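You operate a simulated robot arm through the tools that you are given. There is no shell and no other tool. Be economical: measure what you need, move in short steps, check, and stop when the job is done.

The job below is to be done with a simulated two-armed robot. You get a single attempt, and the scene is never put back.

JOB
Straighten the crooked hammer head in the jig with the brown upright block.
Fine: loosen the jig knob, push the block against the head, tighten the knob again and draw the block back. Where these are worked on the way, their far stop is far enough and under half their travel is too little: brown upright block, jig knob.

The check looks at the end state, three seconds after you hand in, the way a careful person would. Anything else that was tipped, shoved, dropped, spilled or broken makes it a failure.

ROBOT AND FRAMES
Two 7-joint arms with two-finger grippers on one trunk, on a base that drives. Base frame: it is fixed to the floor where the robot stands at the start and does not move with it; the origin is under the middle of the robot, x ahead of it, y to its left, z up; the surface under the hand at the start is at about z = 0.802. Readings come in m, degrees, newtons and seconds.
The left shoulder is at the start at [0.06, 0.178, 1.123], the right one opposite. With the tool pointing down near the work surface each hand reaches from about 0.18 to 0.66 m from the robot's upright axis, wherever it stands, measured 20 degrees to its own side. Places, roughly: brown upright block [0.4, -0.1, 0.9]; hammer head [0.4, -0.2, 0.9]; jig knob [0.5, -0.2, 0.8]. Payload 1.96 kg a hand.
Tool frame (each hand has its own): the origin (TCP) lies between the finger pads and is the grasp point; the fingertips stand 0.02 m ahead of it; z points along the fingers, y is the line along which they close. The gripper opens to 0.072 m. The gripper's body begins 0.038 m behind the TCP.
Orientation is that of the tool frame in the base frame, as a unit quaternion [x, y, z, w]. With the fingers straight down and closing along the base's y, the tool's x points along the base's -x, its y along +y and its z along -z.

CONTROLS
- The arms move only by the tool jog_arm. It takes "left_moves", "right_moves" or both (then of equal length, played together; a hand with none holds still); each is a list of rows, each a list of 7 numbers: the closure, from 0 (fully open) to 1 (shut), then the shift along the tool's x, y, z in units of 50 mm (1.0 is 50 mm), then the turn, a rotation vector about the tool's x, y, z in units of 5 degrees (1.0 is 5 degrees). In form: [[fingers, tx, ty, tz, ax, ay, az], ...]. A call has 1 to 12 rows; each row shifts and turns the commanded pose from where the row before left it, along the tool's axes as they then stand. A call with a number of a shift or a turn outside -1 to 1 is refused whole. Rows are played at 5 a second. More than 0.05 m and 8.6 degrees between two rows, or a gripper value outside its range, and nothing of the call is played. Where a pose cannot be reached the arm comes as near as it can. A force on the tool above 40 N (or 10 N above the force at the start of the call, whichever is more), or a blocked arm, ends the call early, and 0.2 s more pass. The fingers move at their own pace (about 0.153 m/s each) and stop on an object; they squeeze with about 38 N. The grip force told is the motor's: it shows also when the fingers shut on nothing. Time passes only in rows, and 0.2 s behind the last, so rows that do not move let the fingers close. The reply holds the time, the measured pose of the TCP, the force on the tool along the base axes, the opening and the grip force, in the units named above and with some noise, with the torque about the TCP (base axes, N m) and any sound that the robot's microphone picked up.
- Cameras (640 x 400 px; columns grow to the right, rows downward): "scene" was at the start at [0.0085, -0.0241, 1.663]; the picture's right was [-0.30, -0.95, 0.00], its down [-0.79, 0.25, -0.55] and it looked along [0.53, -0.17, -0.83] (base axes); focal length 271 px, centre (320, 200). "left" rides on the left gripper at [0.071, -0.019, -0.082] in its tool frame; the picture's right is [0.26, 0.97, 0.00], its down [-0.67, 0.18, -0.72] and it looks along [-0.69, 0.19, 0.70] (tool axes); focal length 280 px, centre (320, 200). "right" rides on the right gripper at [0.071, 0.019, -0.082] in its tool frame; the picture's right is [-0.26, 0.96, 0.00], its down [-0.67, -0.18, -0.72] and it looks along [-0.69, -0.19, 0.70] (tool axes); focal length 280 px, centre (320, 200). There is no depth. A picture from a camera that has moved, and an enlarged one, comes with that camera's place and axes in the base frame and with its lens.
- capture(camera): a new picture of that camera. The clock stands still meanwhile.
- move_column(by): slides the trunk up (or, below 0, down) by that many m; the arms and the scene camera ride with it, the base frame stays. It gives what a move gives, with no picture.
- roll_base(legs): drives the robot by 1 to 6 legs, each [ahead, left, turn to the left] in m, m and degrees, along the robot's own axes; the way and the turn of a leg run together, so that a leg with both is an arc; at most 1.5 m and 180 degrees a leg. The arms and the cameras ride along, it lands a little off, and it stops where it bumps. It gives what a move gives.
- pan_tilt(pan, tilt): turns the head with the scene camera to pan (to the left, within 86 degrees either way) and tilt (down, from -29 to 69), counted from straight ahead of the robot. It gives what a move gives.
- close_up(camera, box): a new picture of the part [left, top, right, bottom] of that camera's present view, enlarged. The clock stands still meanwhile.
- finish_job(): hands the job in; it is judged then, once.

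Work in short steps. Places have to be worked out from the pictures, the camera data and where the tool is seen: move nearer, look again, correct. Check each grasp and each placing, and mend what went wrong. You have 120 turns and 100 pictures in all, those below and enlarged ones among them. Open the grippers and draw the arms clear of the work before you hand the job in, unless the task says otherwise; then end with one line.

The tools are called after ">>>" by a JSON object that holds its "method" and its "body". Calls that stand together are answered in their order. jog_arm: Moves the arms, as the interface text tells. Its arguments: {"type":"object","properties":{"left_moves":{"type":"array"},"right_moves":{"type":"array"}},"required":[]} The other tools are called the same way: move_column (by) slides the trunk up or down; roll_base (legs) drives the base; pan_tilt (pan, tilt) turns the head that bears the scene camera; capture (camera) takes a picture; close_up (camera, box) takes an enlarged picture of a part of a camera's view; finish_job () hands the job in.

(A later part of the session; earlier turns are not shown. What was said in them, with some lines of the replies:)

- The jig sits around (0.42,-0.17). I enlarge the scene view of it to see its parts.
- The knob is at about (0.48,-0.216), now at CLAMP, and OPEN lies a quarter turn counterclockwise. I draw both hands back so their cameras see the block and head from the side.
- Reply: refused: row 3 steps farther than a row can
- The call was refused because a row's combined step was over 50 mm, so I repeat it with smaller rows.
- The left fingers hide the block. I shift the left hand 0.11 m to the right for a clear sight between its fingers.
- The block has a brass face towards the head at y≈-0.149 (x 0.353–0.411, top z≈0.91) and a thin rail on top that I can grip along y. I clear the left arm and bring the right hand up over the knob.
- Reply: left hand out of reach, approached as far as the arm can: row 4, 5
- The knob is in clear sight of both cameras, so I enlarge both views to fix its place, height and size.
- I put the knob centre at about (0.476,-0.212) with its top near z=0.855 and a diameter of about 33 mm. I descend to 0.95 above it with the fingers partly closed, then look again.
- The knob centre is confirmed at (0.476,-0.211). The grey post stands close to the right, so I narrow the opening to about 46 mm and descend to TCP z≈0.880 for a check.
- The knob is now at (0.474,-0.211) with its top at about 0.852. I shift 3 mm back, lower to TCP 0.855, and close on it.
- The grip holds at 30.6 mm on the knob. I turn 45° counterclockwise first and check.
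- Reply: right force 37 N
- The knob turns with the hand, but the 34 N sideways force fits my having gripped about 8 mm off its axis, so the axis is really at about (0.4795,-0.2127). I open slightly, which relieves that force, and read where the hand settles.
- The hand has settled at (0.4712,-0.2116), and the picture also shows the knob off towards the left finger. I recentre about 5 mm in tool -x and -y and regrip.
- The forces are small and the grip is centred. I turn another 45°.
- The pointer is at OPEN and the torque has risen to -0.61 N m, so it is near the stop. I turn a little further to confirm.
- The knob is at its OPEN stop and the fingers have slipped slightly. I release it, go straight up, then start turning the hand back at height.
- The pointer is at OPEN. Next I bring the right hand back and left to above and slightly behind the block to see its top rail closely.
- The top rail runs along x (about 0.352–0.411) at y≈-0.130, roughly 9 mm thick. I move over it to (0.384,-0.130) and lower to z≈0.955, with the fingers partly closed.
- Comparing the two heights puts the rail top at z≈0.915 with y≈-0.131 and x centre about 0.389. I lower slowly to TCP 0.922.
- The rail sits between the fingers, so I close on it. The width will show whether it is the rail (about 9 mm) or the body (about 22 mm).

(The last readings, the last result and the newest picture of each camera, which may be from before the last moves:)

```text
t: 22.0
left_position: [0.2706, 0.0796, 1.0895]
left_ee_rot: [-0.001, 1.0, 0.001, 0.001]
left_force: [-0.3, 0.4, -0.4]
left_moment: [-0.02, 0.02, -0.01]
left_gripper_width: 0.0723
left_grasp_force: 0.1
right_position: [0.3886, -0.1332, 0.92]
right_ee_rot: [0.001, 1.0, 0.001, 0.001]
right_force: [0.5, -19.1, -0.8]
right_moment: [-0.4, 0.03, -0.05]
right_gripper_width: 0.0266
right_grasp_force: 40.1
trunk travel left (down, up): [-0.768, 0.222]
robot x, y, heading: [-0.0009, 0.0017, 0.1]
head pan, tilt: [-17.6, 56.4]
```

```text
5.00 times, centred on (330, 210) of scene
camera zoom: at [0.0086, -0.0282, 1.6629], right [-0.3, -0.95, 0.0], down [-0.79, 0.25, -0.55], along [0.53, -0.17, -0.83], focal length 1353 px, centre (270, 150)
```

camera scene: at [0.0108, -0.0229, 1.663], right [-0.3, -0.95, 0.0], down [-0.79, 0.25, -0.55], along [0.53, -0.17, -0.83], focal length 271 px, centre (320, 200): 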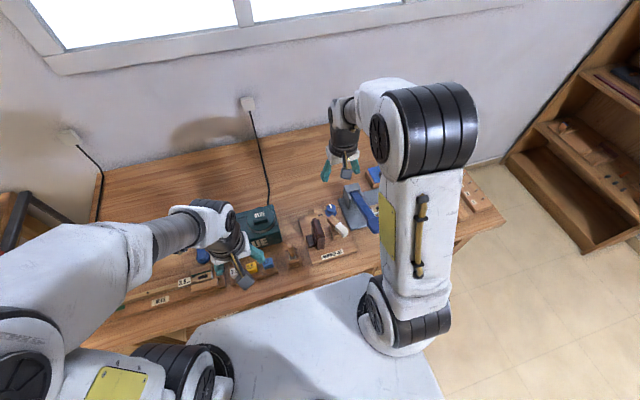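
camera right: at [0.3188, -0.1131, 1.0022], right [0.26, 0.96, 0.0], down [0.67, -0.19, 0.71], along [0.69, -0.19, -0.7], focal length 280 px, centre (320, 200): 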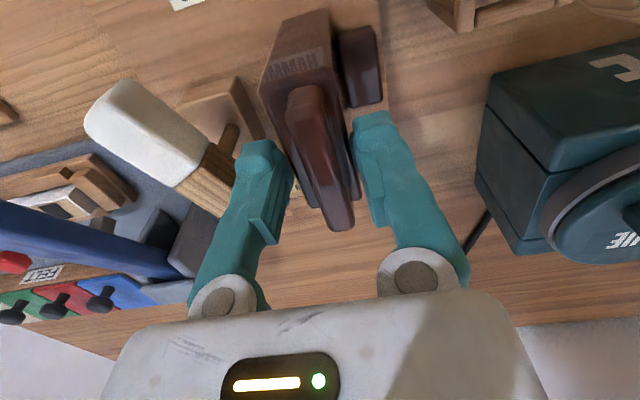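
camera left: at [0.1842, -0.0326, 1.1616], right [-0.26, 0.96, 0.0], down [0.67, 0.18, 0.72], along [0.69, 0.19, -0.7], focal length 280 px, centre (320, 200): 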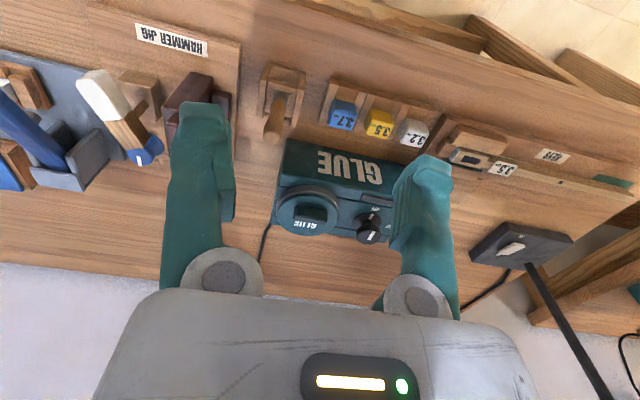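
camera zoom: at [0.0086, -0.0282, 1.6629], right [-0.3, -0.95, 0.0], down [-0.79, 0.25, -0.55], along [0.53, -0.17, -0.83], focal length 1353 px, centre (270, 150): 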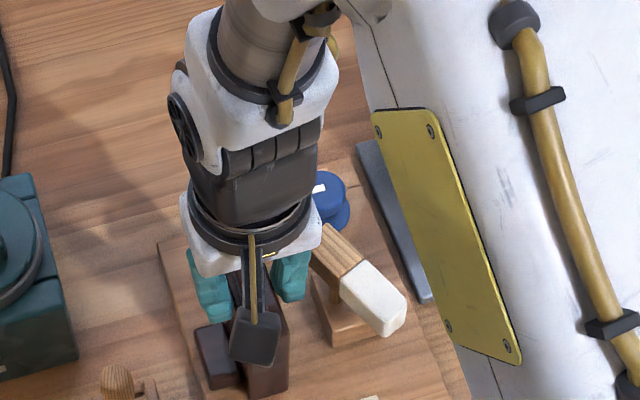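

At 26.6 mm the fingers are on the body, which would put a finger ahead of the brass face. I open, rise 14 mm, and close on the rail alone.

>>> {"method": "jog_arm", "body": {"right_moves": [[0.5, 0, 0, 0, 0, 0, 0], [0.5, 0, 0, 0, 0, 0, 0], [0.5, 0, -0.06, -0.28, 0, 0, 0], [0.5, 0, 0, 0, 0, 0, 0], [0.7, 0, 0, 0, 0, 0, 0], [1, 0, 0, 0, 0, 0, 0], [1, 0, 0, 0, 0, 0, 0]]}}

>>> {"method": "capture", "body": {"camera": "right"}}

```text
t: 23.6
left_position: [0.2711, 0.0821, 1.088]
left_ee_rot: [0.0, 1.0, -0.001, 0.001]
left_force: [-0.5, -0.1, -1.1]
left_moment: [0.03, 0.02, 0.01]
left_gripper_width: 0.0721
left_grasp_force: 0.2
right_position: [0.3896, -0.1325, 0.9357]
right_ee_rot: [0.0, 1.0, 0.001, 0.0]
right_force: [-0.4, 0.1, -3.7]
right_moment: [0.0, 0.01, 0.01]
right_gripper_width: 0.0118
right_grasp_force: 38.9
trunk travel left (down, up): [-0.768, 0.222]
robot x, y, heading: [0.0015, 0.0025, -0.1]
head pan, tilt: [-17.6, 56.4]
```

```text
61 pictures are left
camera right: at [0.3192, -0.1125, 1.0173], right [0.26, 0.96, 0.0], down [0.67, -0.18, 0.71], along [0.69, -0.19, -0.7], focal length 280 px, centre (320, 200)
```

right: 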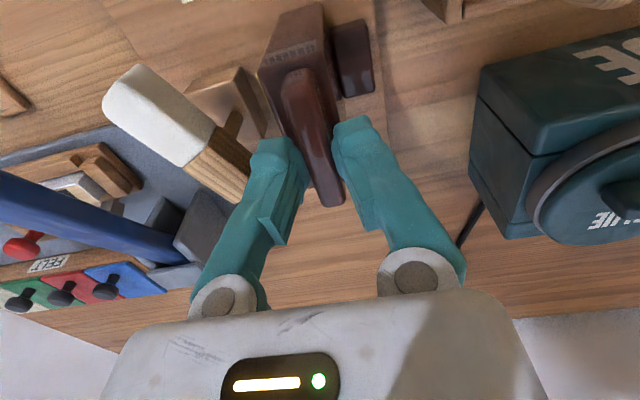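

The rail is held (11.8 mm) and the forces are low. I push the block towards the head in 10 mm steps.

>>> {"method": "jog_arm", "body": {"right_moves": [[1, 0, -0.2, 0, 0, 0, 0], [1, 0, -0.2, 0, 0, 0, 0], [1, 0, 0, 0, 0, 0, 0]]}}

>>> {"method": "capture", "body": {"camera": "right"}}

>>> {"method": "close_up", "body": {"camera": "scene", "box": [280, 170, 380, 250]}}

```text
t: 24.4
left_position: [0.2711, 0.0822, 1.0877]
left_ee_rot: [0.001, 1.0, 0.0, 0.0]
left_force: [0.2, 0.8, 0.2]
left_moment: [-0.01, 0.0, -0.03]
left_gripper_width: 0.072
left_grasp_force: 0.0
right_position: [0.39, -0.152, 0.9365]
right_ee_rot: [0.0, 1.0, 0.0, 0.001]
right_force: [5.8, -0.9, 4.5]
right_moment: [0.01, 0.04, 0.03]
right_gripper_width: 0.012
right_grasp_force: 39.3
trunk travel left (down, up): [-0.768, 0.222]
robot x, y, heading: [-0.0016, -0.0, -0.4]
head pan, tilt: [-17.6, 56.4]
```

```text
60 pictures are left
camera right: at [0.319, -0.1328, 1.0171], right [0.26, 0.96, 0.0], down [0.67, -0.18, 0.72], along [0.69, -0.19, -0.7], focal length 280 px, centre (320, 200)
```

right: 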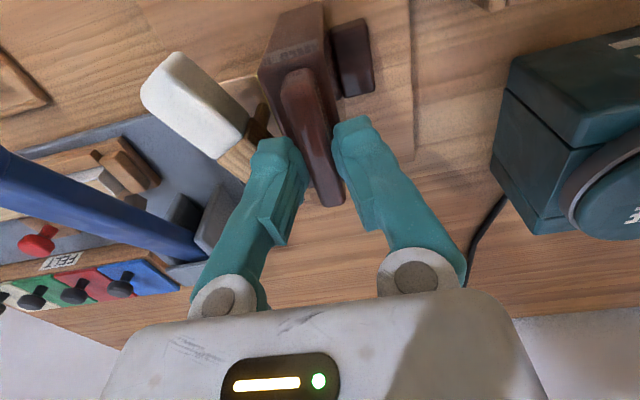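

```text
5.00 times, centred on (330, 210) of scene
camera zoom: at [0.0093, -0.0237, 1.663], right [-0.3, -0.95, 0.0], down [-0.79, 0.25, -0.55], along [0.53, -0.17, -0.83], focal length 1353 px, centre (270, 150)
```

zoom: 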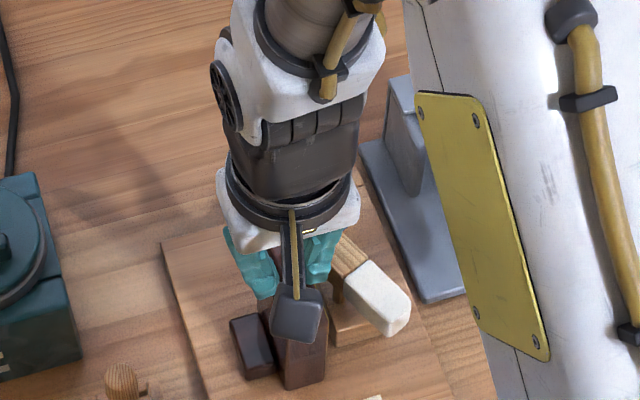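

The block slides freely and the head has not been touched yet. I continue in 6–8 mm steps.

>>> {"method": "jog_arm", "body": {"right_moves": [[1, -0.01, -0.16, 0, 0, 0, 0], [1, -0.01, -0.12, 0, 0, 0, 0], [1, 0, 0, 0, 0, 0, 0]]}}

>>> {"method": "capture", "body": {"camera": "right"}}

>>> {"method": "close_up", "body": {"camera": "scene", "box": [280, 170, 380, 250]}}

```text
t: 25.2
left_position: [0.2709, 0.0842, 1.0883]
left_ee_rot: [0.0, 1.0, 0.0, 0.0]
left_force: [0.4, 0.4, 0.2]
left_moment: [-0.02, 0.03, -0.01]
left_gripper_width: 0.072
left_grasp_force: 0.1
right_position: [0.39, -0.1653, 0.9355]
right_ee_rot: [-0.001, 1.0, 0.0, 0.0]
right_force: [0.7, 8.9, 4.2]
right_moment: [0.06, -0.27, 0.03]
right_gripper_width: 0.0121
right_grasp_force: 38.8
trunk travel left (down, up): [-0.768, 0.222]
robot x, y, heading: [0.0043, -0.001, -0.3]
head pan, tilt: [-17.6, 56.4]
```

```text
58 pictures are left
camera right: at [0.3192, -0.1454, 1.0172], right [0.26, 0.97, 0.0], down [0.68, -0.18, 0.72], along [0.69, -0.19, -0.7], focal length 280 px, centre (320, 200)
```

right: 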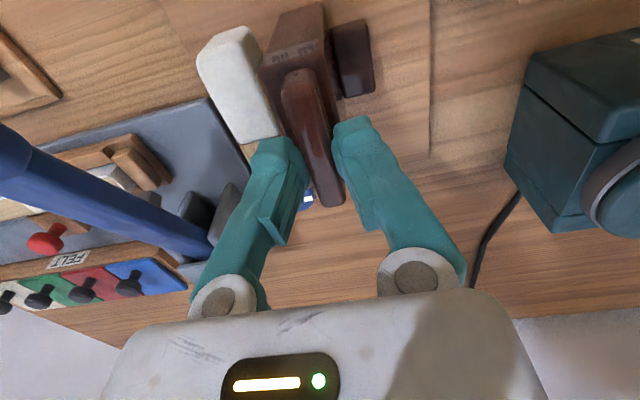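

```text
5.00 times, centred on (330, 210) of scene
camera zoom: at [0.0083, -0.0219, 1.663], right [-0.3, -0.95, 0.0], down [-0.79, 0.25, -0.55], along [0.53, -0.17, -0.83], focal length 1353 px, centre (270, 150)
```

zoom: 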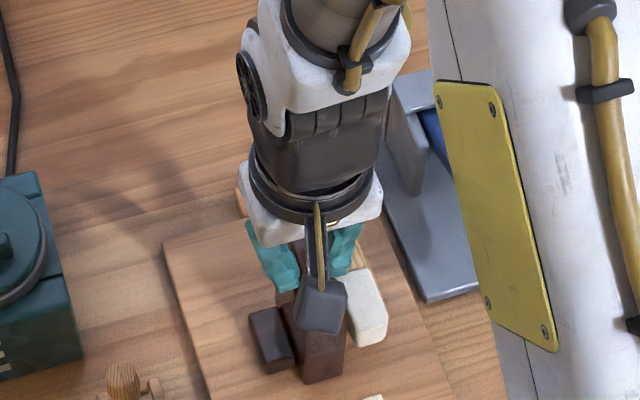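

The head has turned and is nearly parallel to the brass face, with 9 N of push. I continue in small steps until the block stops.

>>> {"method": "jog_arm", "body": {"right_moves": [[1, 0, -0.06, 0, 0, 0, 0], [1, 0, -0.06, 0, 0, 0, 0], [1, 0, 0, 0, 0, 0, 0]]}}

>>> {"method": "close_up", "body": {"camera": "right", "box": [180, 0, 400, 160]}}

```text
t: 26.0
left_position: [0.2708, 0.0861, 1.0885]
left_ee_rot: [-0.001, 1.0, -0.001, 0.001]
left_force: [-0.1, -1.0, -0.1]
left_moment: [0.04, 0.02, -0.02]
left_gripper_width: 0.072
left_grasp_force: 0.0
right_position: [0.3898, -0.1656, 0.937]
right_ee_rot: [-0.005, 1.0, 0.003, -0.001]
right_force: [2.3, 23.9, 0.3]
right_moment: [0.3, 0.36, -0.19]
right_gripper_width: 0.0122
right_grasp_force: 38.8
trunk travel left (down, up): [-0.768, 0.222]
robot x, y, heading: [-0.0012, 0.0008, 0.2]
head pan, tilt: [-17.6, 56.4]
stopped in row 3 (right hand): the force on the tool passed its limit at 41 N (the readings are from after the stop); the commanded pose is now the measured one
```

```text
2.50 times, centred on (290, 80) of right
camera zoom: at [0.3193, -0.1469, 1.0175], right [0.25, 0.97, 0.01], down [0.68, -0.18, 0.71], along [0.69, -0.18, -0.7], focal length 701 px, centre (395, 500)
```

zoom: 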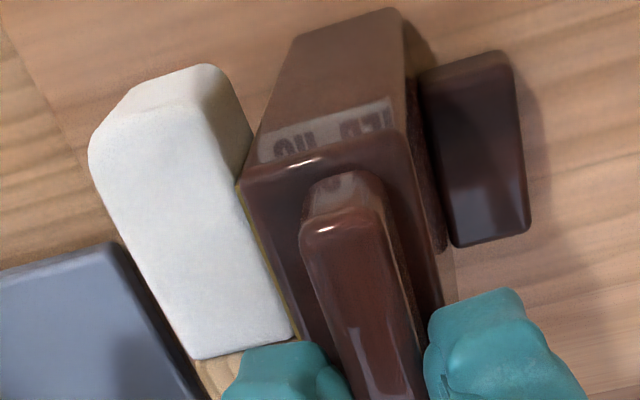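

The block met a hard stop at y≈-0.166 (over 33 mm of travel), and the head now lies parallel along the brass face. I relax the push, release the rail and go straight up.

>>> {"method": "jog_arm", "body": {"right_moves": [[0.6, 0, 0, 0, 0, 0, 0], [0.5, 0, 0, 0, 0, 0, 0], [0.5, 0, 0, -0.4, 0, 0, 0], [0.5, 0, 0, -0.8, 0, 0, 0], [0.5, 0, 0, -0.8, 0, 0, 0]]}}

>>> {"method": "capture", "body": {"camera": "right"}}

```text
t: 27.2
left_position: [0.2699, 0.0844, 1.0874]
left_ee_rot: [-0.001, 1.0, -0.001, 0.001]
left_force: [0.0, -0.1, -0.4]
left_moment: [-0.04, -0.05, 0.01]
left_gripper_width: 0.0721
left_grasp_force: 0.1
right_position: [0.3872, -0.1728, 1.036]
right_ee_rot: [-0.002, 1.0, 0.002, -0.001]
right_force: [-0.5, -0.5, 0.5]
right_moment: [-0.01, -0.02, 0.0]
right_gripper_width: 0.036
right_grasp_force: 0.1
trunk travel left (down, up): [-0.768, 0.222]
robot x, y, heading: [0.0022, 0.0034, 0.1]
head pan, tilt: [-17.6, 56.4]
```

```text
55 pictures are left
camera right: at [0.3168, -0.1523, 1.118], right [0.26, 0.97, 0.0], down [0.68, -0.18, 0.71], along [0.69, -0.18, -0.7], focal length 280 px, centre (320, 200)
```

right: 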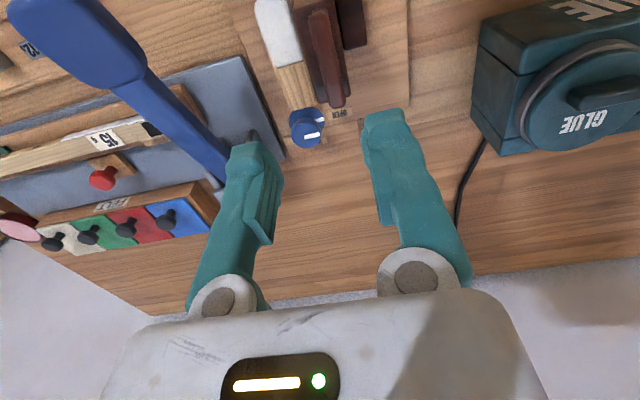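

The block stays against the straightened head. I enlarge the view to check clearance between the head's wooden end and the knob.

>>> {"method": "close_up", "body": {"camera": "right", "box": [230, 0, 390, 160]}}

>>> {"method": "close_up", "body": {"camera": "scene", "box": [280, 170, 380, 250]}}

```text
2.50 times, centred on (310, 80) of right
camera zoom: at [0.3168, -0.1523, 1.118], right [0.26, 0.97, 0.0], down [0.68, -0.18, 0.71], along [0.69, -0.18, -0.7], focal length 701 px, centre (345, 500)
```

zoom: 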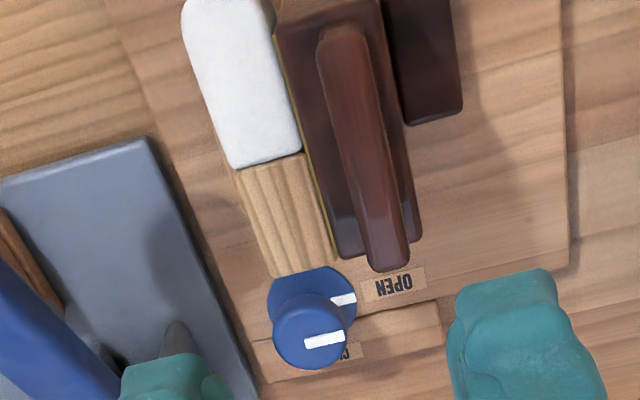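

```text
5.00 times, centred on (330, 210) of scene
camera zoom: at [0.0072, -0.0231, 1.6629], right [-0.3, -0.95, 0.0], down [-0.79, 0.25, -0.55], along [0.53, -0.17, -0.83], focal length 1353 px, centre (270, 150)
```

zoom: 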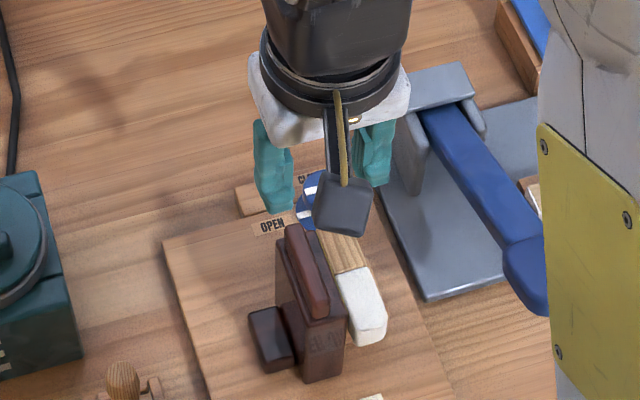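

The head's wooden end is at x≈0.43–0.44, and the knob's near side is at about 0.463. I move over the knob at z≈1.0 and turn the hand 90° counterclockwise, so that the tightening turn ends at the plain orientation.

>>> {"method": "jog_arm", "body": {"right_moves": [[0.4, -0.62, -0.27, 0.24, 0, 0, -1], [0.4, -0.6, -0.32, 0.24, 0, 0, -1], [0.4, -0.6, -0.37, 0.24, 0, 0, -1], [0.4, 0, 0, 0, 0, 0, -1], [0.4, 0, 0, 0, 0, 0, -1], [0.4, 0, 0, 0, 0, 0, -1], [0.4, 0, 0, 0, 0, 0, -1], [0.4, 0, 0, 0, 0, 0, -1], [0.4, 0, 0, 0, 0, 0, -1], [0.4, 0, 0, 0, 0, 0, -1], [0.4, 0, 0, 0, 0, 0, -1], [0.4, 0, 0, 0, 0, 0, -1]]}}

>>> {"method": "jog_arm", "body": {"right_moves": [[0.4, 0, 0, 0, 0, 0, -1], [0.4, 0, 0, 0, 0, 0, -1], [0.4, 0, 0, 0, 0, 0, -1], [0.4, 0, 0, 0, 0, 0, -1], [0.4, 0, 0, 0, 0, 0, -1], [0.4, 0, 0, 0, 0, 0, -1], [0.4, 0, 0, 0, 0, 0, 0]]}}

>>> {"method": "capture", "body": {"camera": "right"}}

```text
t: 29.8
left_position: [0.2699, 0.0837, 1.089]
left_ee_rot: [-0.001, 1.0, 0.0, 0.0]
left_force: [0.5, -0.1, 0.1]
left_moment: [-0.01, 0.0, 0.01]
left_gripper_width: 0.0721
left_grasp_force: 0.0
right_position: [0.4848, -0.2094, 0.9985]
right_ee_rot: [-0.501, 0.865, 0.002, -0.001]
right_force: [-0.2, 0.4, 0.3]
right_moment: [0.02, 0.01, -0.05]
right_gripper_width: 0.0433
right_grasp_force: 0.1
trunk travel left (down, up): [-0.768, 0.222]
robot x, y, heading: [-0.0, -0.0009, 0.2]
head pan, tilt: [-17.6, 56.4]
```

```text
t: 31.4
left_position: [0.2698, 0.0824, 1.0872]
left_ee_rot: [-0.001, 1.0, -0.002, 0.0]
left_force: [-0.5, 0.2, -0.2]
left_moment: [-0.04, 0.0, 0.02]
left_gripper_width: 0.072
left_grasp_force: 0.0
right_position: [0.4861, -0.2094, 0.9978]
right_ee_rot: [0.709, -0.705, -0.002, -0.001]
right_force: [-0.2, -0.4, -0.4]
right_moment: [-0.02, 0.03, -0.03]
right_gripper_width: 0.0432
right_grasp_force: 0.1
trunk travel left (down, up): [-0.768, 0.222]
robot x, y, heading: [-0.0038, 0.0003, 0.2]
head pan, tilt: [-17.6, 56.4]
```

```text
52 pictures are left
camera right: at [0.4667, -0.2802, 1.0799], right [-0.97, 0.26, 0.0], down [0.18, 0.67, 0.72], along [0.18, 0.69, -0.7], focal length 280 px, centre (320, 200)
```

right: 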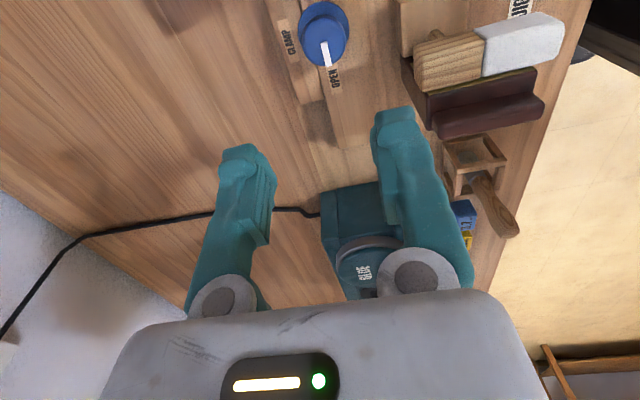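

The head lies neatly parallel to the block. I correct to (0.480,-0.2127) and lower to z≈0.89.

>>> {"method": "jog_arm", "body": {"right_moves": [[0.4, 0.066, 0.12, 0.4, 0, 0, 0], [0.4, 0, 0, 0.6, 0, 0, 0], [0.4, 0, 0, 0.6, 0, 0, 0], [0.4, 0, 0, 0.5, 0, 0, 0], [0.4, 0, 0, 0, 0, 0, 0]]}}

>>> {"method": "capture", "body": {"camera": "right"}}

```text
t: 32.6
left_position: [0.2694, 0.0834, 1.088]
left_ee_rot: [-0.001, 1.0, -0.002, 0.001]
left_force: [1.0, 0.0, -0.5]
left_moment: [0.05, 0.01, -0.02]
left_gripper_width: 0.0719
left_grasp_force: 0.0
right_position: [0.4796, -0.2132, 0.8939]
right_ee_rot: [0.709, -0.706, -0.002, 0.0]
right_force: [-0.6, 0.3, -0.5]
right_moment: [-0.04, -0.01, -0.02]
right_gripper_width: 0.0432
right_grasp_force: 0.0
trunk travel left (down, up): [-0.768, 0.222]
robot x, y, heading: [-0.0004, 0.004, 0.2]
head pan, tilt: [-17.6, 56.4]
```

```text
51 pictures are left
camera right: at [0.4616, -0.2842, 0.976], right [-0.97, 0.26, 0.0], down [0.18, 0.67, 0.72], along [0.18, 0.69, -0.7], focal length 280 px, centre (320, 200)
```

right: 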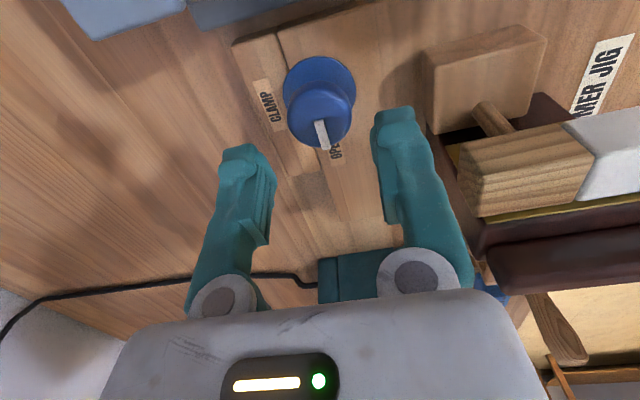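

The fingers straddle the knob, with a gap to the wooden head. I lower to TCP ≈0.858 and grip.

>>> {"method": "jog_arm", "body": {"right_moves": [[0.4, 0, 0, 0.35, 0, 0, 0], [0.4, 0, 0, 0.37, 0, 0, 0], [0.4, 0, 0, 0, 0, 0, 0], [0.8, 0, 0, 0, 0, 0, 0], [0.8, 0, 0, 0, 0, 0, 0], [0.8, 0, 0, 0, 0, 0, 0]]}}

>>> {"method": "capture", "body": {"camera": "right"}}

```text
t: 34.0
left_position: [0.2708, 0.0842, 1.0883]
left_ee_rot: [-0.001, 1.0, -0.001, 0.001]
left_force: [0.6, -0.3, -0.7]
left_moment: [0.0, 0.01, -0.04]
left_gripper_width: 0.0722
left_grasp_force: 0.0
right_position: [0.4806, -0.2127, 0.8582]
right_ee_rot: [0.709, -0.705, -0.001, -0.001]
right_force: [5.0, -0.1, 1.7]
right_moment: [-0.02, -0.11, -0.02]
right_gripper_width: 0.0307
right_grasp_force: 40.2
trunk travel left (down, up): [-0.768, 0.222]
robot x, y, heading: [0.0001, -0.0002, 0.3]
head pan, tilt: [-17.6, 56.4]
```

```text
50 pictures are left
camera right: at [0.4622, -0.2834, 0.9397], right [-0.97, 0.26, 0.0], down [0.18, 0.67, 0.72], along [0.18, 0.69, -0.7], focal length 280 px, centre (320, 200)
```

right: 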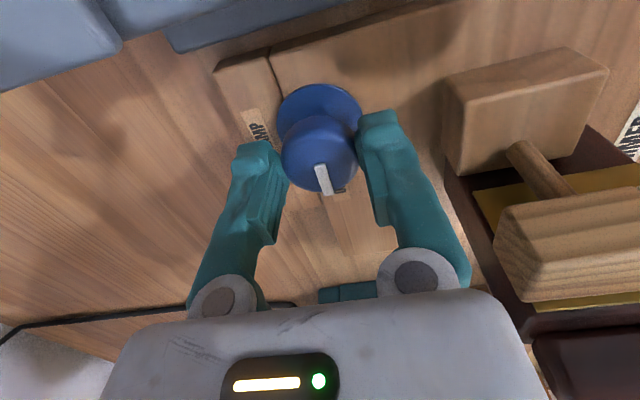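

The grip is good (30.7 mm). I turn 55° clockwise first, then check.

>>> {"method": "jog_arm", "body": {"right_moves": [[0.8, 0, 0, 0, 0, 0, 1], [0.8, 0, 0, 0, 0, 0, 1], [0.8, 0, 0, 0, 0, 0, 1], [0.8, 0, 0, 0, 0, 0, 1], [0.8, 0, 0, 0, 0, 0, 1], [0.8, 0, 0, 0, 0, 0, 1], [0.8, 0, 0, 0, 0, 0, 1], [0.8, 0, 0, 0, 0, 0, 1], [0.8, 0, 0, 0, 0, 0, 1], [0.8, 0, 0, 0, 0, 0, 1], [0.8, 0, 0, 0, 0, 0, 1]]}}

>>> {"method": "capture", "body": {"camera": "right"}}

>>> {"method": "close_up", "body": {"camera": "scene", "box": [280, 170, 380, 250]}}

```text
t: 36.4
left_position: [0.2714, 0.0842, 1.0885]
left_ee_rot: [-0.001, 1.0, -0.001, 0.001]
left_force: [0.8, -1.1, 0.3]
left_moment: [-0.01, 0.01, -0.02]
left_gripper_width: 0.0718
left_grasp_force: 0.1
right_position: [0.4808, -0.2125, 0.8595]
right_ee_rot: [-0.302, 0.953, 0.001, 0.001]
right_force: [18.6, -4.6, 23.4]
right_moment: [-0.01, -0.32, 0.0]
right_gripper_width: 0.0309
right_grasp_force: 39.9
trunk travel left (down, up): [-0.768, 0.222]
robot x, y, heading: [0.0011, -0.0007, 0.3]
head pan, tilt: [-17.6, 56.4]
```

```text
49 pictures are left
camera right: at [0.4115, -0.2373, 0.9398], right [-0.34, 0.94, 0.0], down [0.66, 0.24, 0.72], along [0.67, 0.25, -0.7], focal length 280 px, centre (320, 200)
```

right: 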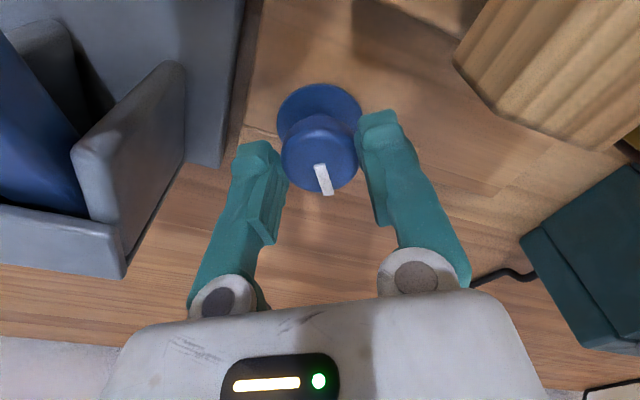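

```text
5.00 times, centred on (330, 210) of scene
camera zoom: at [0.009, -0.023, 1.6631], right [-0.3, -0.95, 0.0], down [-0.79, 0.25, -0.55], along [0.53, -0.17, -0.83], focal length 1353 px, centre (270, 150)
```

zoom: 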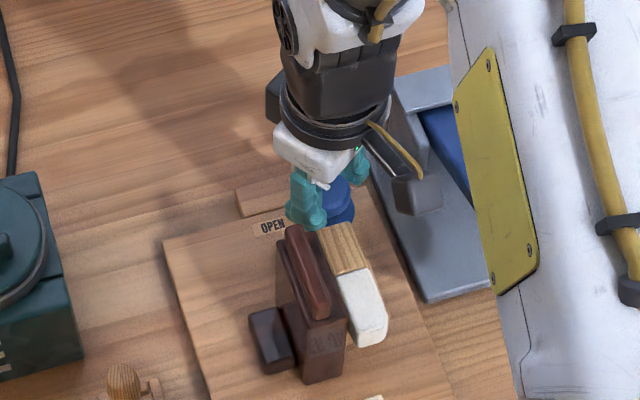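

The force (18.6, -4.6, 23 N) acts at the fingertips, so it comes from a slightly off-centre grip on the knob and not from a collision. I open a little, shift, regrip, and finish the turn.

>>> {"method": "jog_arm", "body": {"right_moves": [[0.4, 0, 0, 0, 0, 0, 0], [0.4, 0, -0.04, 0, 0, 0, 0], [0.8, 0, 0, 0, 0, 0, 0], [0.8, 0, 0, 0, 0, 0, 0], [0.8, 0, 0, 0, 0, 0, 0]]}}

>>> {"method": "jog_arm", "body": {"right_moves": [[0.8, 0, 0, 0, 0, 0, 1], [0.8, 0, 0, 0, 0, 0, 1], [0.8, 0, 0, 0, 0, 0, 1], [0.8, 0, 0, 0, 0, 0, 1], [0.8, 0, 0, 0, 0, 0, 1], [0.8, 0, 0, 0, 0, 0, 1]]}}

>>> {"method": "capture", "body": {"camera": "right"}}

>>> {"method": "close_up", "body": {"camera": "scene", "box": [280, 170, 380, 250]}}

```text
t: 37.6
left_position: [0.2705, 0.0837, 1.0881]
left_ee_rot: [-0.001, 1.0, -0.001, 0.001]
left_force: [-0.1, 1.4, 0.0]
left_moment: [-0.03, 0.01, -0.01]
left_gripper_width: 0.072
left_grasp_force: 0.1
right_position: [0.4776, -0.2146, 0.8568]
right_ee_rot: [-0.303, 0.953, 0.003, -0.003]
right_force: [-8.4, 3.4, -12.0]
right_moment: [-0.08, 0.25, 0.03]
right_gripper_width: 0.0312
right_grasp_force: 39.8
trunk travel left (down, up): [-0.768, 0.222]
robot x, y, heading: [-0.004, -0.0008, 0.1]
head pan, tilt: [-17.6, 56.4]
```

```text
t: 39.0
left_position: [0.2691, 0.0857, 1.0889]
left_ee_rot: [-0.001, 1.0, -0.001, 0.002]
left_force: [-0.3, -0.1, 0.7]
left_moment: [-0.05, -0.01, 0.02]
left_gripper_width: 0.0719
left_grasp_force: 0.0
right_position: [0.4789, -0.2123, 0.8583]
right_ee_rot: [-0.047, 0.999, 0.0, 0.0]
right_force: [-15.8, 14.8, -12.8]
right_moment: [0.24, 0.22, 0.62]
right_gripper_width: 0.0311
right_grasp_force: 40.0
trunk travel left (down, up): [-0.768, 0.222]
robot x, y, heading: [0.0005, 0.0012, 0.2]
head pan, tilt: [-17.6, 56.4]
```

```text
47 pictures are left
camera right: at [0.4071, -0.1995, 0.9406], right [0.17, 0.99, 0.0], down [0.69, -0.12, 0.71], along [0.7, -0.12, -0.7], focal length 280 px, centre (320, 200)
```

right: 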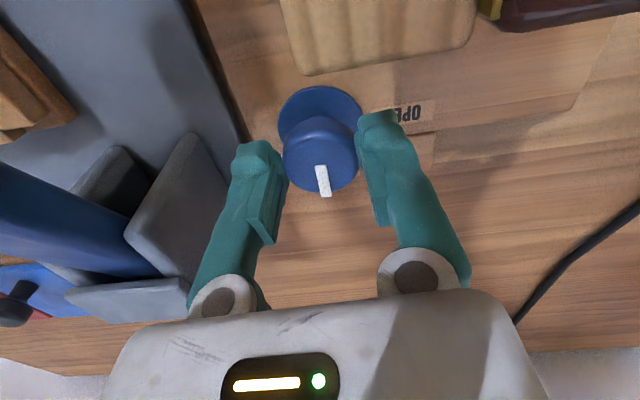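

```text
5.00 times, centred on (330, 210) of scene
camera zoom: at [0.0067, -0.0213, 1.6631], right [-0.3, -0.95, 0.0], down [-0.79, 0.25, -0.55], along [0.53, -0.17, -0.83], focal length 1353 px, centre (270, 150)
```

zoom: 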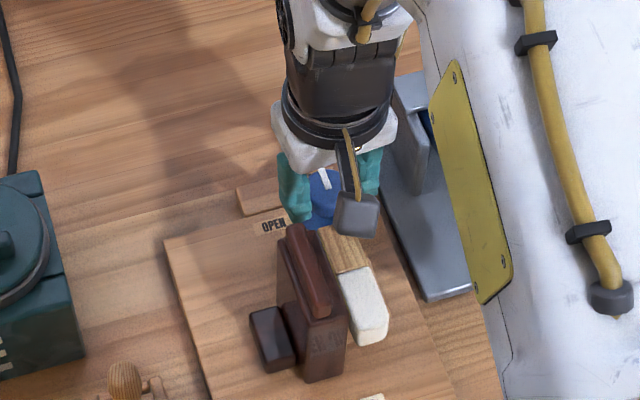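

The torque is +0.62 N m and the pointer is at CLAMP. I turn 5° more to be sure of the stop.

>>> {"method": "jog_arm", "body": {"right_moves": [[0.8, 0, 0, 0, 0, 0, 1], [0.8, 0, 0, 0, 0, 0, 0.6], [0.8, 0, 0, 0, 0, 0, 0]]}}

>>> {"method": "jog_arm", "body": {"right_moves": [[0.4, 0, 0, 0, 0, 0, 0], [0.4, 0, 0, 0, 0, 0, 0], [0.4, 0, 0, -0.5, 0, 0, 0], [0.4, 0, 0, -0.9, 0, 0, 0], [0.4, 0, 0, -0.9, 0, 0, 0], [0.4, 0, 0, -0.9, 0, 0, 0]]}}

>>> {"method": "capture", "body": {"camera": "right"}}

>>> {"method": "close_up", "body": {"camera": "scene", "box": [280, 170, 380, 250]}}

```text
t: 39.8
left_position: [0.27, 0.0864, 1.0883]
left_ee_rot: [0.0, 1.0, -0.001, 0.001]
left_force: [0.7, -0.1, -0.4]
left_moment: [-0.02, 0.0, 0.03]
left_gripper_width: 0.0722
left_grasp_force: 0.1
right_position: [0.4804, -0.2136, 0.8596]
right_ee_rot: [0.024, 1.0, 0.001, 0.001]
right_force: [-4.9, 14.6, 4.6]
right_moment: [0.3, 0.08, 0.42]
right_gripper_width: 0.0302
right_grasp_force: 40.3
trunk travel left (down, up): [-0.768, 0.222]
robot x, y, heading: [0.0011, -0.0017, 0.2]
head pan, tilt: [-17.6, 56.4]
```

```text
t: 41.2
left_position: [0.27, 0.0839, 1.0889]
left_ee_rot: [-0.002, 1.0, -0.001, 0.0]
left_force: [0.1, 0.8, -0.7]
left_moment: [0.02, 0.03, 0.03]
left_gripper_width: 0.0719
left_grasp_force: 0.1
right_position: [0.4786, -0.2151, 1.0194]
right_ee_rot: [0.024, 1.0, 0.002, -0.001]
right_force: [0.4, 0.6, -0.4]
right_moment: [0.01, 0.0, 0.0]
right_gripper_width: 0.0432
right_grasp_force: 0.1
trunk travel left (down, up): [-0.768, 0.222]
robot x, y, heading: [-0.0018, -0.002, 0.2]
head pan, tilt: [-17.6, 56.4]
```

```text
45 pictures are left
camera right: at [0.4094, -0.1912, 1.1017], right [0.31, 0.95, 0.0], down [0.67, -0.22, 0.71], along [0.68, -0.22, -0.7], focal length 280 px, centre (320, 200)
```

right: 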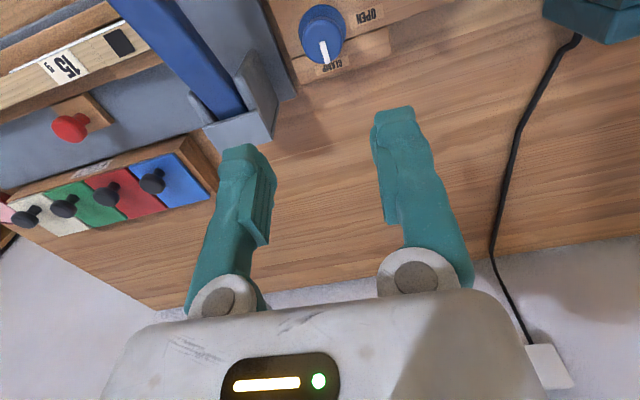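

```text
5.00 times, centred on (330, 210) of scene
camera zoom: at [0.0072, -0.0233, 1.6629], right [-0.3, -0.95, 0.0], down [-0.79, 0.25, -0.55], along [0.53, -0.17, -0.83], focal length 1353 px, centre (270, 150)
```

zoom: 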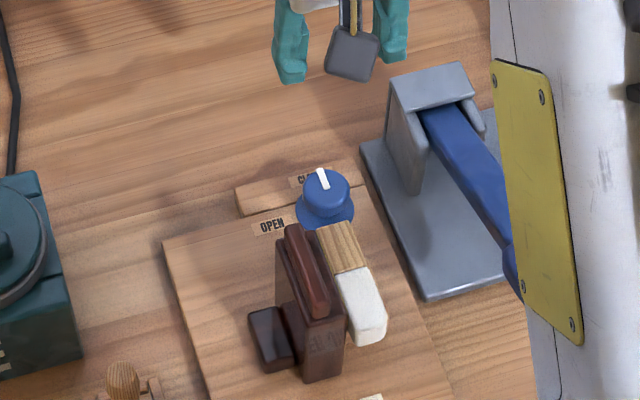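

The knob is back at CLAMP, and the head is straight. I return over the rail at (0.390,-0.166), with the hand squared up again.

>>> {"method": "jog_arm", "body": {"right_moves": [[0.5, 0, 0, 0, 0, 0, -0.55], [0.5, 0.6, 0.33, 0, 0, 0, 0], [0.5, 0.6, 0.33, 0, 0, 0, 0], [0.5, 0.57, 0.33, 0.2, 0, 0, 0], [0.5, 0, 0, 0.7, 0, 0, 0], [0.5, 0, 0, 0, 0, 0, 0]]}}

>>> {"method": "capture", "body": {"camera": "right"}}

```text
t: 42.6
left_position: [0.271, 0.0834, 1.0885]
left_ee_rot: [-0.002, 1.0, 0.0, 0.001]
left_force: [0.5, -0.7, -0.2]
left_moment: [0.01, -0.05, 0.01]
left_gripper_width: 0.0719
left_grasp_force: 0.0
right_position: [0.3888, -0.1674, 0.9732]
right_ee_rot: [0.0, 1.0, 0.001, -0.001]
right_force: [-0.2, -0.3, 0.7]
right_moment: [-0.05, -0.05, 0.0]
right_gripper_width: 0.0362
right_grasp_force: 0.0
trunk travel left (down, up): [-0.768, 0.222]
robot x, y, heading: [0.0045, 0.0024, 0.5]
head pan, tilt: [-17.6, 56.4]
```

```text
43 pictures are left
camera right: at [0.3181, -0.1464, 1.0548], right [0.26, 0.97, 0.0], down [0.68, -0.19, 0.71], along [0.69, -0.19, -0.7], focal length 280 px, centre (320, 200)
```

right: 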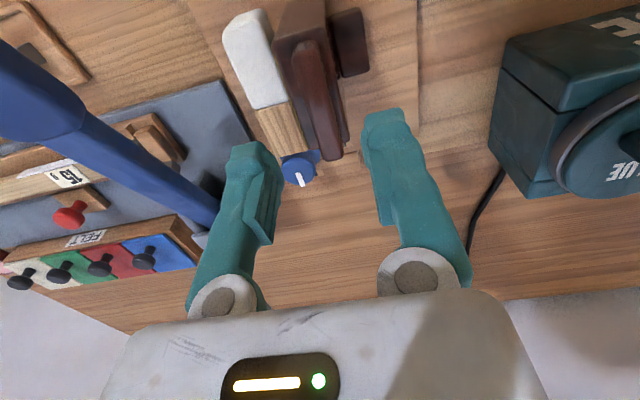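

The rail is centred between the fingers. I lower to 0.936 and grip it.

>>> {"method": "jog_arm", "body": {"right_moves": [[0.5, 0, 0.02, 0.35, 0, 0, 0], [0.5, 0, 0, 0.37, 0, 0, 0], [0.5, 0, 0, 0, 0, 0, 0], [0.8, 0, 0, 0, 0, 0, 0], [1, 0, 0, 0, 0, 0, 0], [1, 0, 0, 0, 0, 0, 0]]}}

```text
t: 44.0
left_position: [0.2698, 0.0834, 1.0878]
left_ee_rot: [-0.001, 1.0, -0.001, 0.001]
left_force: [-0.7, -0.1, 0.2]
left_moment: [-0.02, -0.01, 0.01]
left_gripper_width: 0.072
left_grasp_force: 0.1
right_position: [0.3889, -0.1659, 0.9366]
right_ee_rot: [0.0, 1.0, 0.002, -0.002]
right_force: [-1.4, 0.1, -3.5]
right_moment: [0.0, -0.13, 0.05]
right_gripper_width: 0.0124
right_grasp_force: 39.2
trunk travel left (down, up): [-0.768, 0.222]
robot x, y, heading: [0.0007, -0.0, 0.1]
head pan, tilt: [-17.6, 56.4]
```

The rail is gripped (12.4 mm). I draw the block back 33 mm to where it began.

>>> {"method": "jog_arm", "body": {"right_moves": [[1, 0, 0.2, 0, 0, 0, 0], [1, 0, 0.2, 0, 0, 0, 0], [1, 0, 0.15, 0, 0, 0, 0], [1, 0, 0.12, 0, 0, 0, 0], [1, 0, 0, 0, 0, 0, 0]]}}

>>> {"method": "capture", "body": {"camera": "right"}}

```text
t: 45.2
left_position: [0.2693, 0.0842, 1.0878]
left_ee_rot: [-0.001, 1.0, 0.0, 0.001]
left_force: [0.8, -0.1, -0.1]
left_moment: [-0.03, -0.01, 0.02]
left_gripper_width: 0.0723
left_grasp_force: 0.0
right_position: [0.3884, -0.1317, 0.9367]
right_ee_rot: [0.0, 1.0, 0.001, -0.004]
right_force: [-10.4, 0.8, -19.1]
right_moment: [0.0, 0.25, 0.04]
right_gripper_width: 0.0122
right_grasp_force: 39.7
trunk travel left (down, up): [-0.768, 0.222]
robot x, y, heading: [-0.0006, -0.0005, 0.3]
head pan, tilt: [-17.6, 56.4]
```

```text
42 pictures are left
camera right: at [0.3195, -0.1118, 1.0186], right [0.26, 0.97, 0.0], down [0.68, -0.19, 0.71], along [0.69, -0.18, -0.7], focal length 280 px, centre (320, 200)
```

right: 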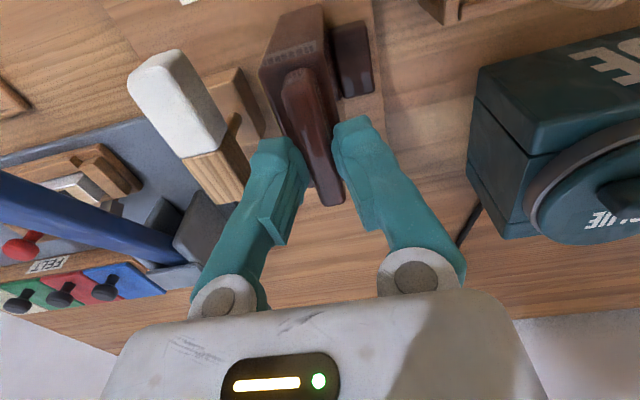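

The block is back at its starting place and the head stayed straight. I nudge 4 mm further, in case the rear stop lies beyond, then read the force.

>>> {"method": "jog_arm", "body": {"right_moves": [[1, 0, 0.04, 0, 0, 0, 0], [1, 0, 0.04, 0, 0, 0, 0], [1, 0, 0, 0, 0, 0, 0]]}}

```text
t: 46.0
left_position: [0.2689, 0.0799, 1.0871]
left_ee_rot: [0.0, 1.0, 0.002, 0.001]
left_force: [0.0, -0.4, -0.2]
left_moment: [0.01, 0.01, 0.02]
left_gripper_width: 0.072
left_grasp_force: 0.1
right_position: [0.3889, -0.1302, 0.938]
right_ee_rot: [0.001, 1.0, 0.002, -0.003]
right_force: [-15.4, -14.9, -21.7]
right_moment: [-0.22, 0.65, -0.02]
right_gripper_width: 0.0121
right_grasp_force: 40.1
trunk travel left (down, up): [-0.768, 0.222]
robot x, y, heading: [0.002, -0.0001, -0.2]
head pan, tilt: [-17.6, 56.4]
```

The block is at the rear stop (reaction -15 N). I release it, rise straight up and retreat to the starting height.

>>> {"method": "jog_arm", "body": {"right_moves": [[0.6, 0, 0, 0, 0, 0, 0], [0.4, 0, 0, 0, 0, 0, 0], [0.4, 0, 0, -0.4, 0, 0, 0], [0.4, 0, 0, -0.9, 0, 0, 0], [0, 0, 0, -0.9, 0, 0, 0], [0, 0, 0, -0.9, 0, 0, 0], [0, 0.5, -0.6, -0.5, 0, 0, 0], [0, 0.5, -0.8, 0, 0, 0, 0], [0, 0.4, -0.8, 0, 0, 0, 0], [0, 0, -0.8, 0, 0, 0, 0]]}}

>>> {"method": "close_up", "body": {"camera": "scene", "box": [280, 170, 380, 250]}}

>>> {"method": "capture", "body": {"camera": "scene"}}

>>> {"method": "capture", "body": {"camera": "right"}}

```text
t: 48.2
left_position: [0.2716, 0.0826, 1.0877]
left_ee_rot: [-0.001, 1.0, 0.0, 0.001]
left_force: [0.1, 0.1, 0.4]
left_moment: [0.04, -0.01, 0.02]
left_gripper_width: 0.072
left_grasp_force: 0.0
right_position: [0.3244, -0.2806, 1.1164]
right_ee_rot: [-0.001, 1.0, 0.001, -0.002]
right_force: [-0.3, 0.2, -0.3]
right_moment: [0.01, -0.02, 0.01]
right_gripper_width: 0.0719
right_grasp_force: 0.1
trunk travel left (down, up): [-0.768, 0.222]
robot x, y, heading: [0.0009, 0.0036, 0.2]
head pan, tilt: [-17.6, 56.4]
```

```text
5.00 times, centred on (330, 210) of scene
camera zoom: at [0.0093, -0.0251, 1.6629], right [-0.3, -0.95, 0.0], down [-0.79, 0.25, -0.55], along [0.53, -0.17, -0.83], focal length 1353 px, centre (270, 150)
```

zoom: 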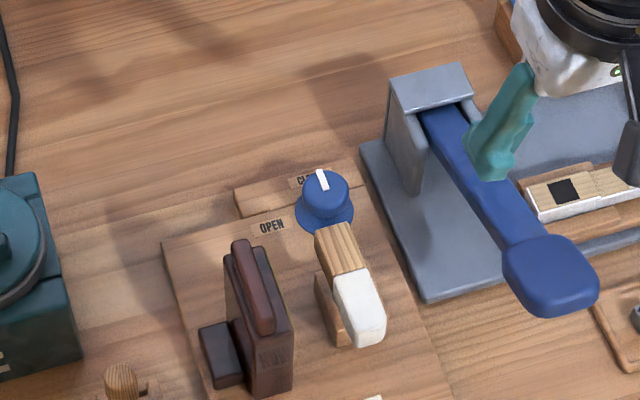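

```text
40 pictures are left
camera scene: at [0.0093, -0.0251, 1.6629], right [-0.3, -0.95, 0.0], down [-0.79, 0.25, -0.55], along [0.53, -0.17, -0.83], focal length 271 px, centre (320, 200)
```

scene: 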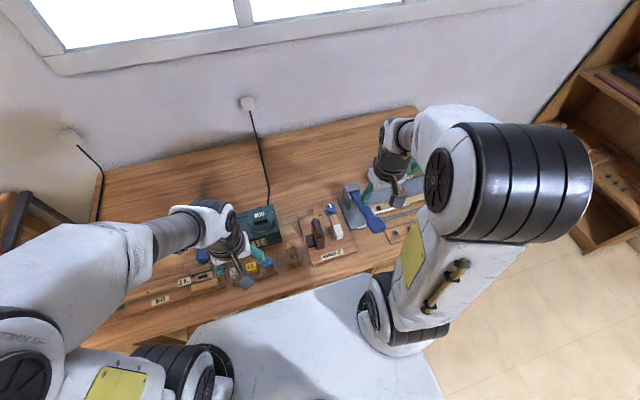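

```text
39 pictures are left
camera right: at [0.2554, -0.2602, 1.1989], right [0.26, 0.97, 0.0], down [0.68, -0.19, 0.71], along [0.69, -0.18, -0.7], focal length 280 px, centre (320, 200)
```

right: 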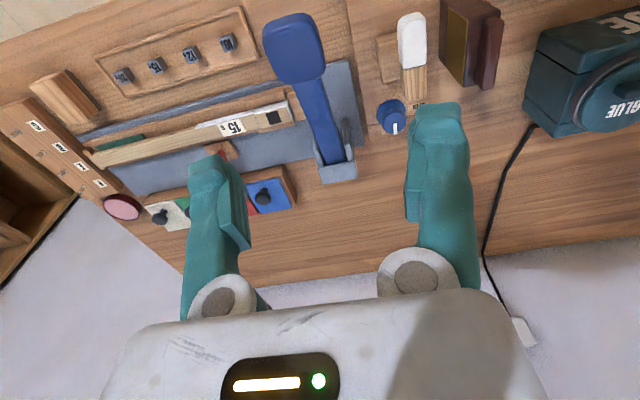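

The head is straight, the knob is at CLAMP, the block is drawn back, both hands are clear, and nothing else looks disturbed. I hand in.

>>> {"method": "finish_job", "body": {}}

```text
The job is handed in.
```

The hammer head now lies straight along the block's face, the jig knob is tightened back at CLAMP, and the block is drawn back to its rear stop. The final pictures showed nothing else out of place.
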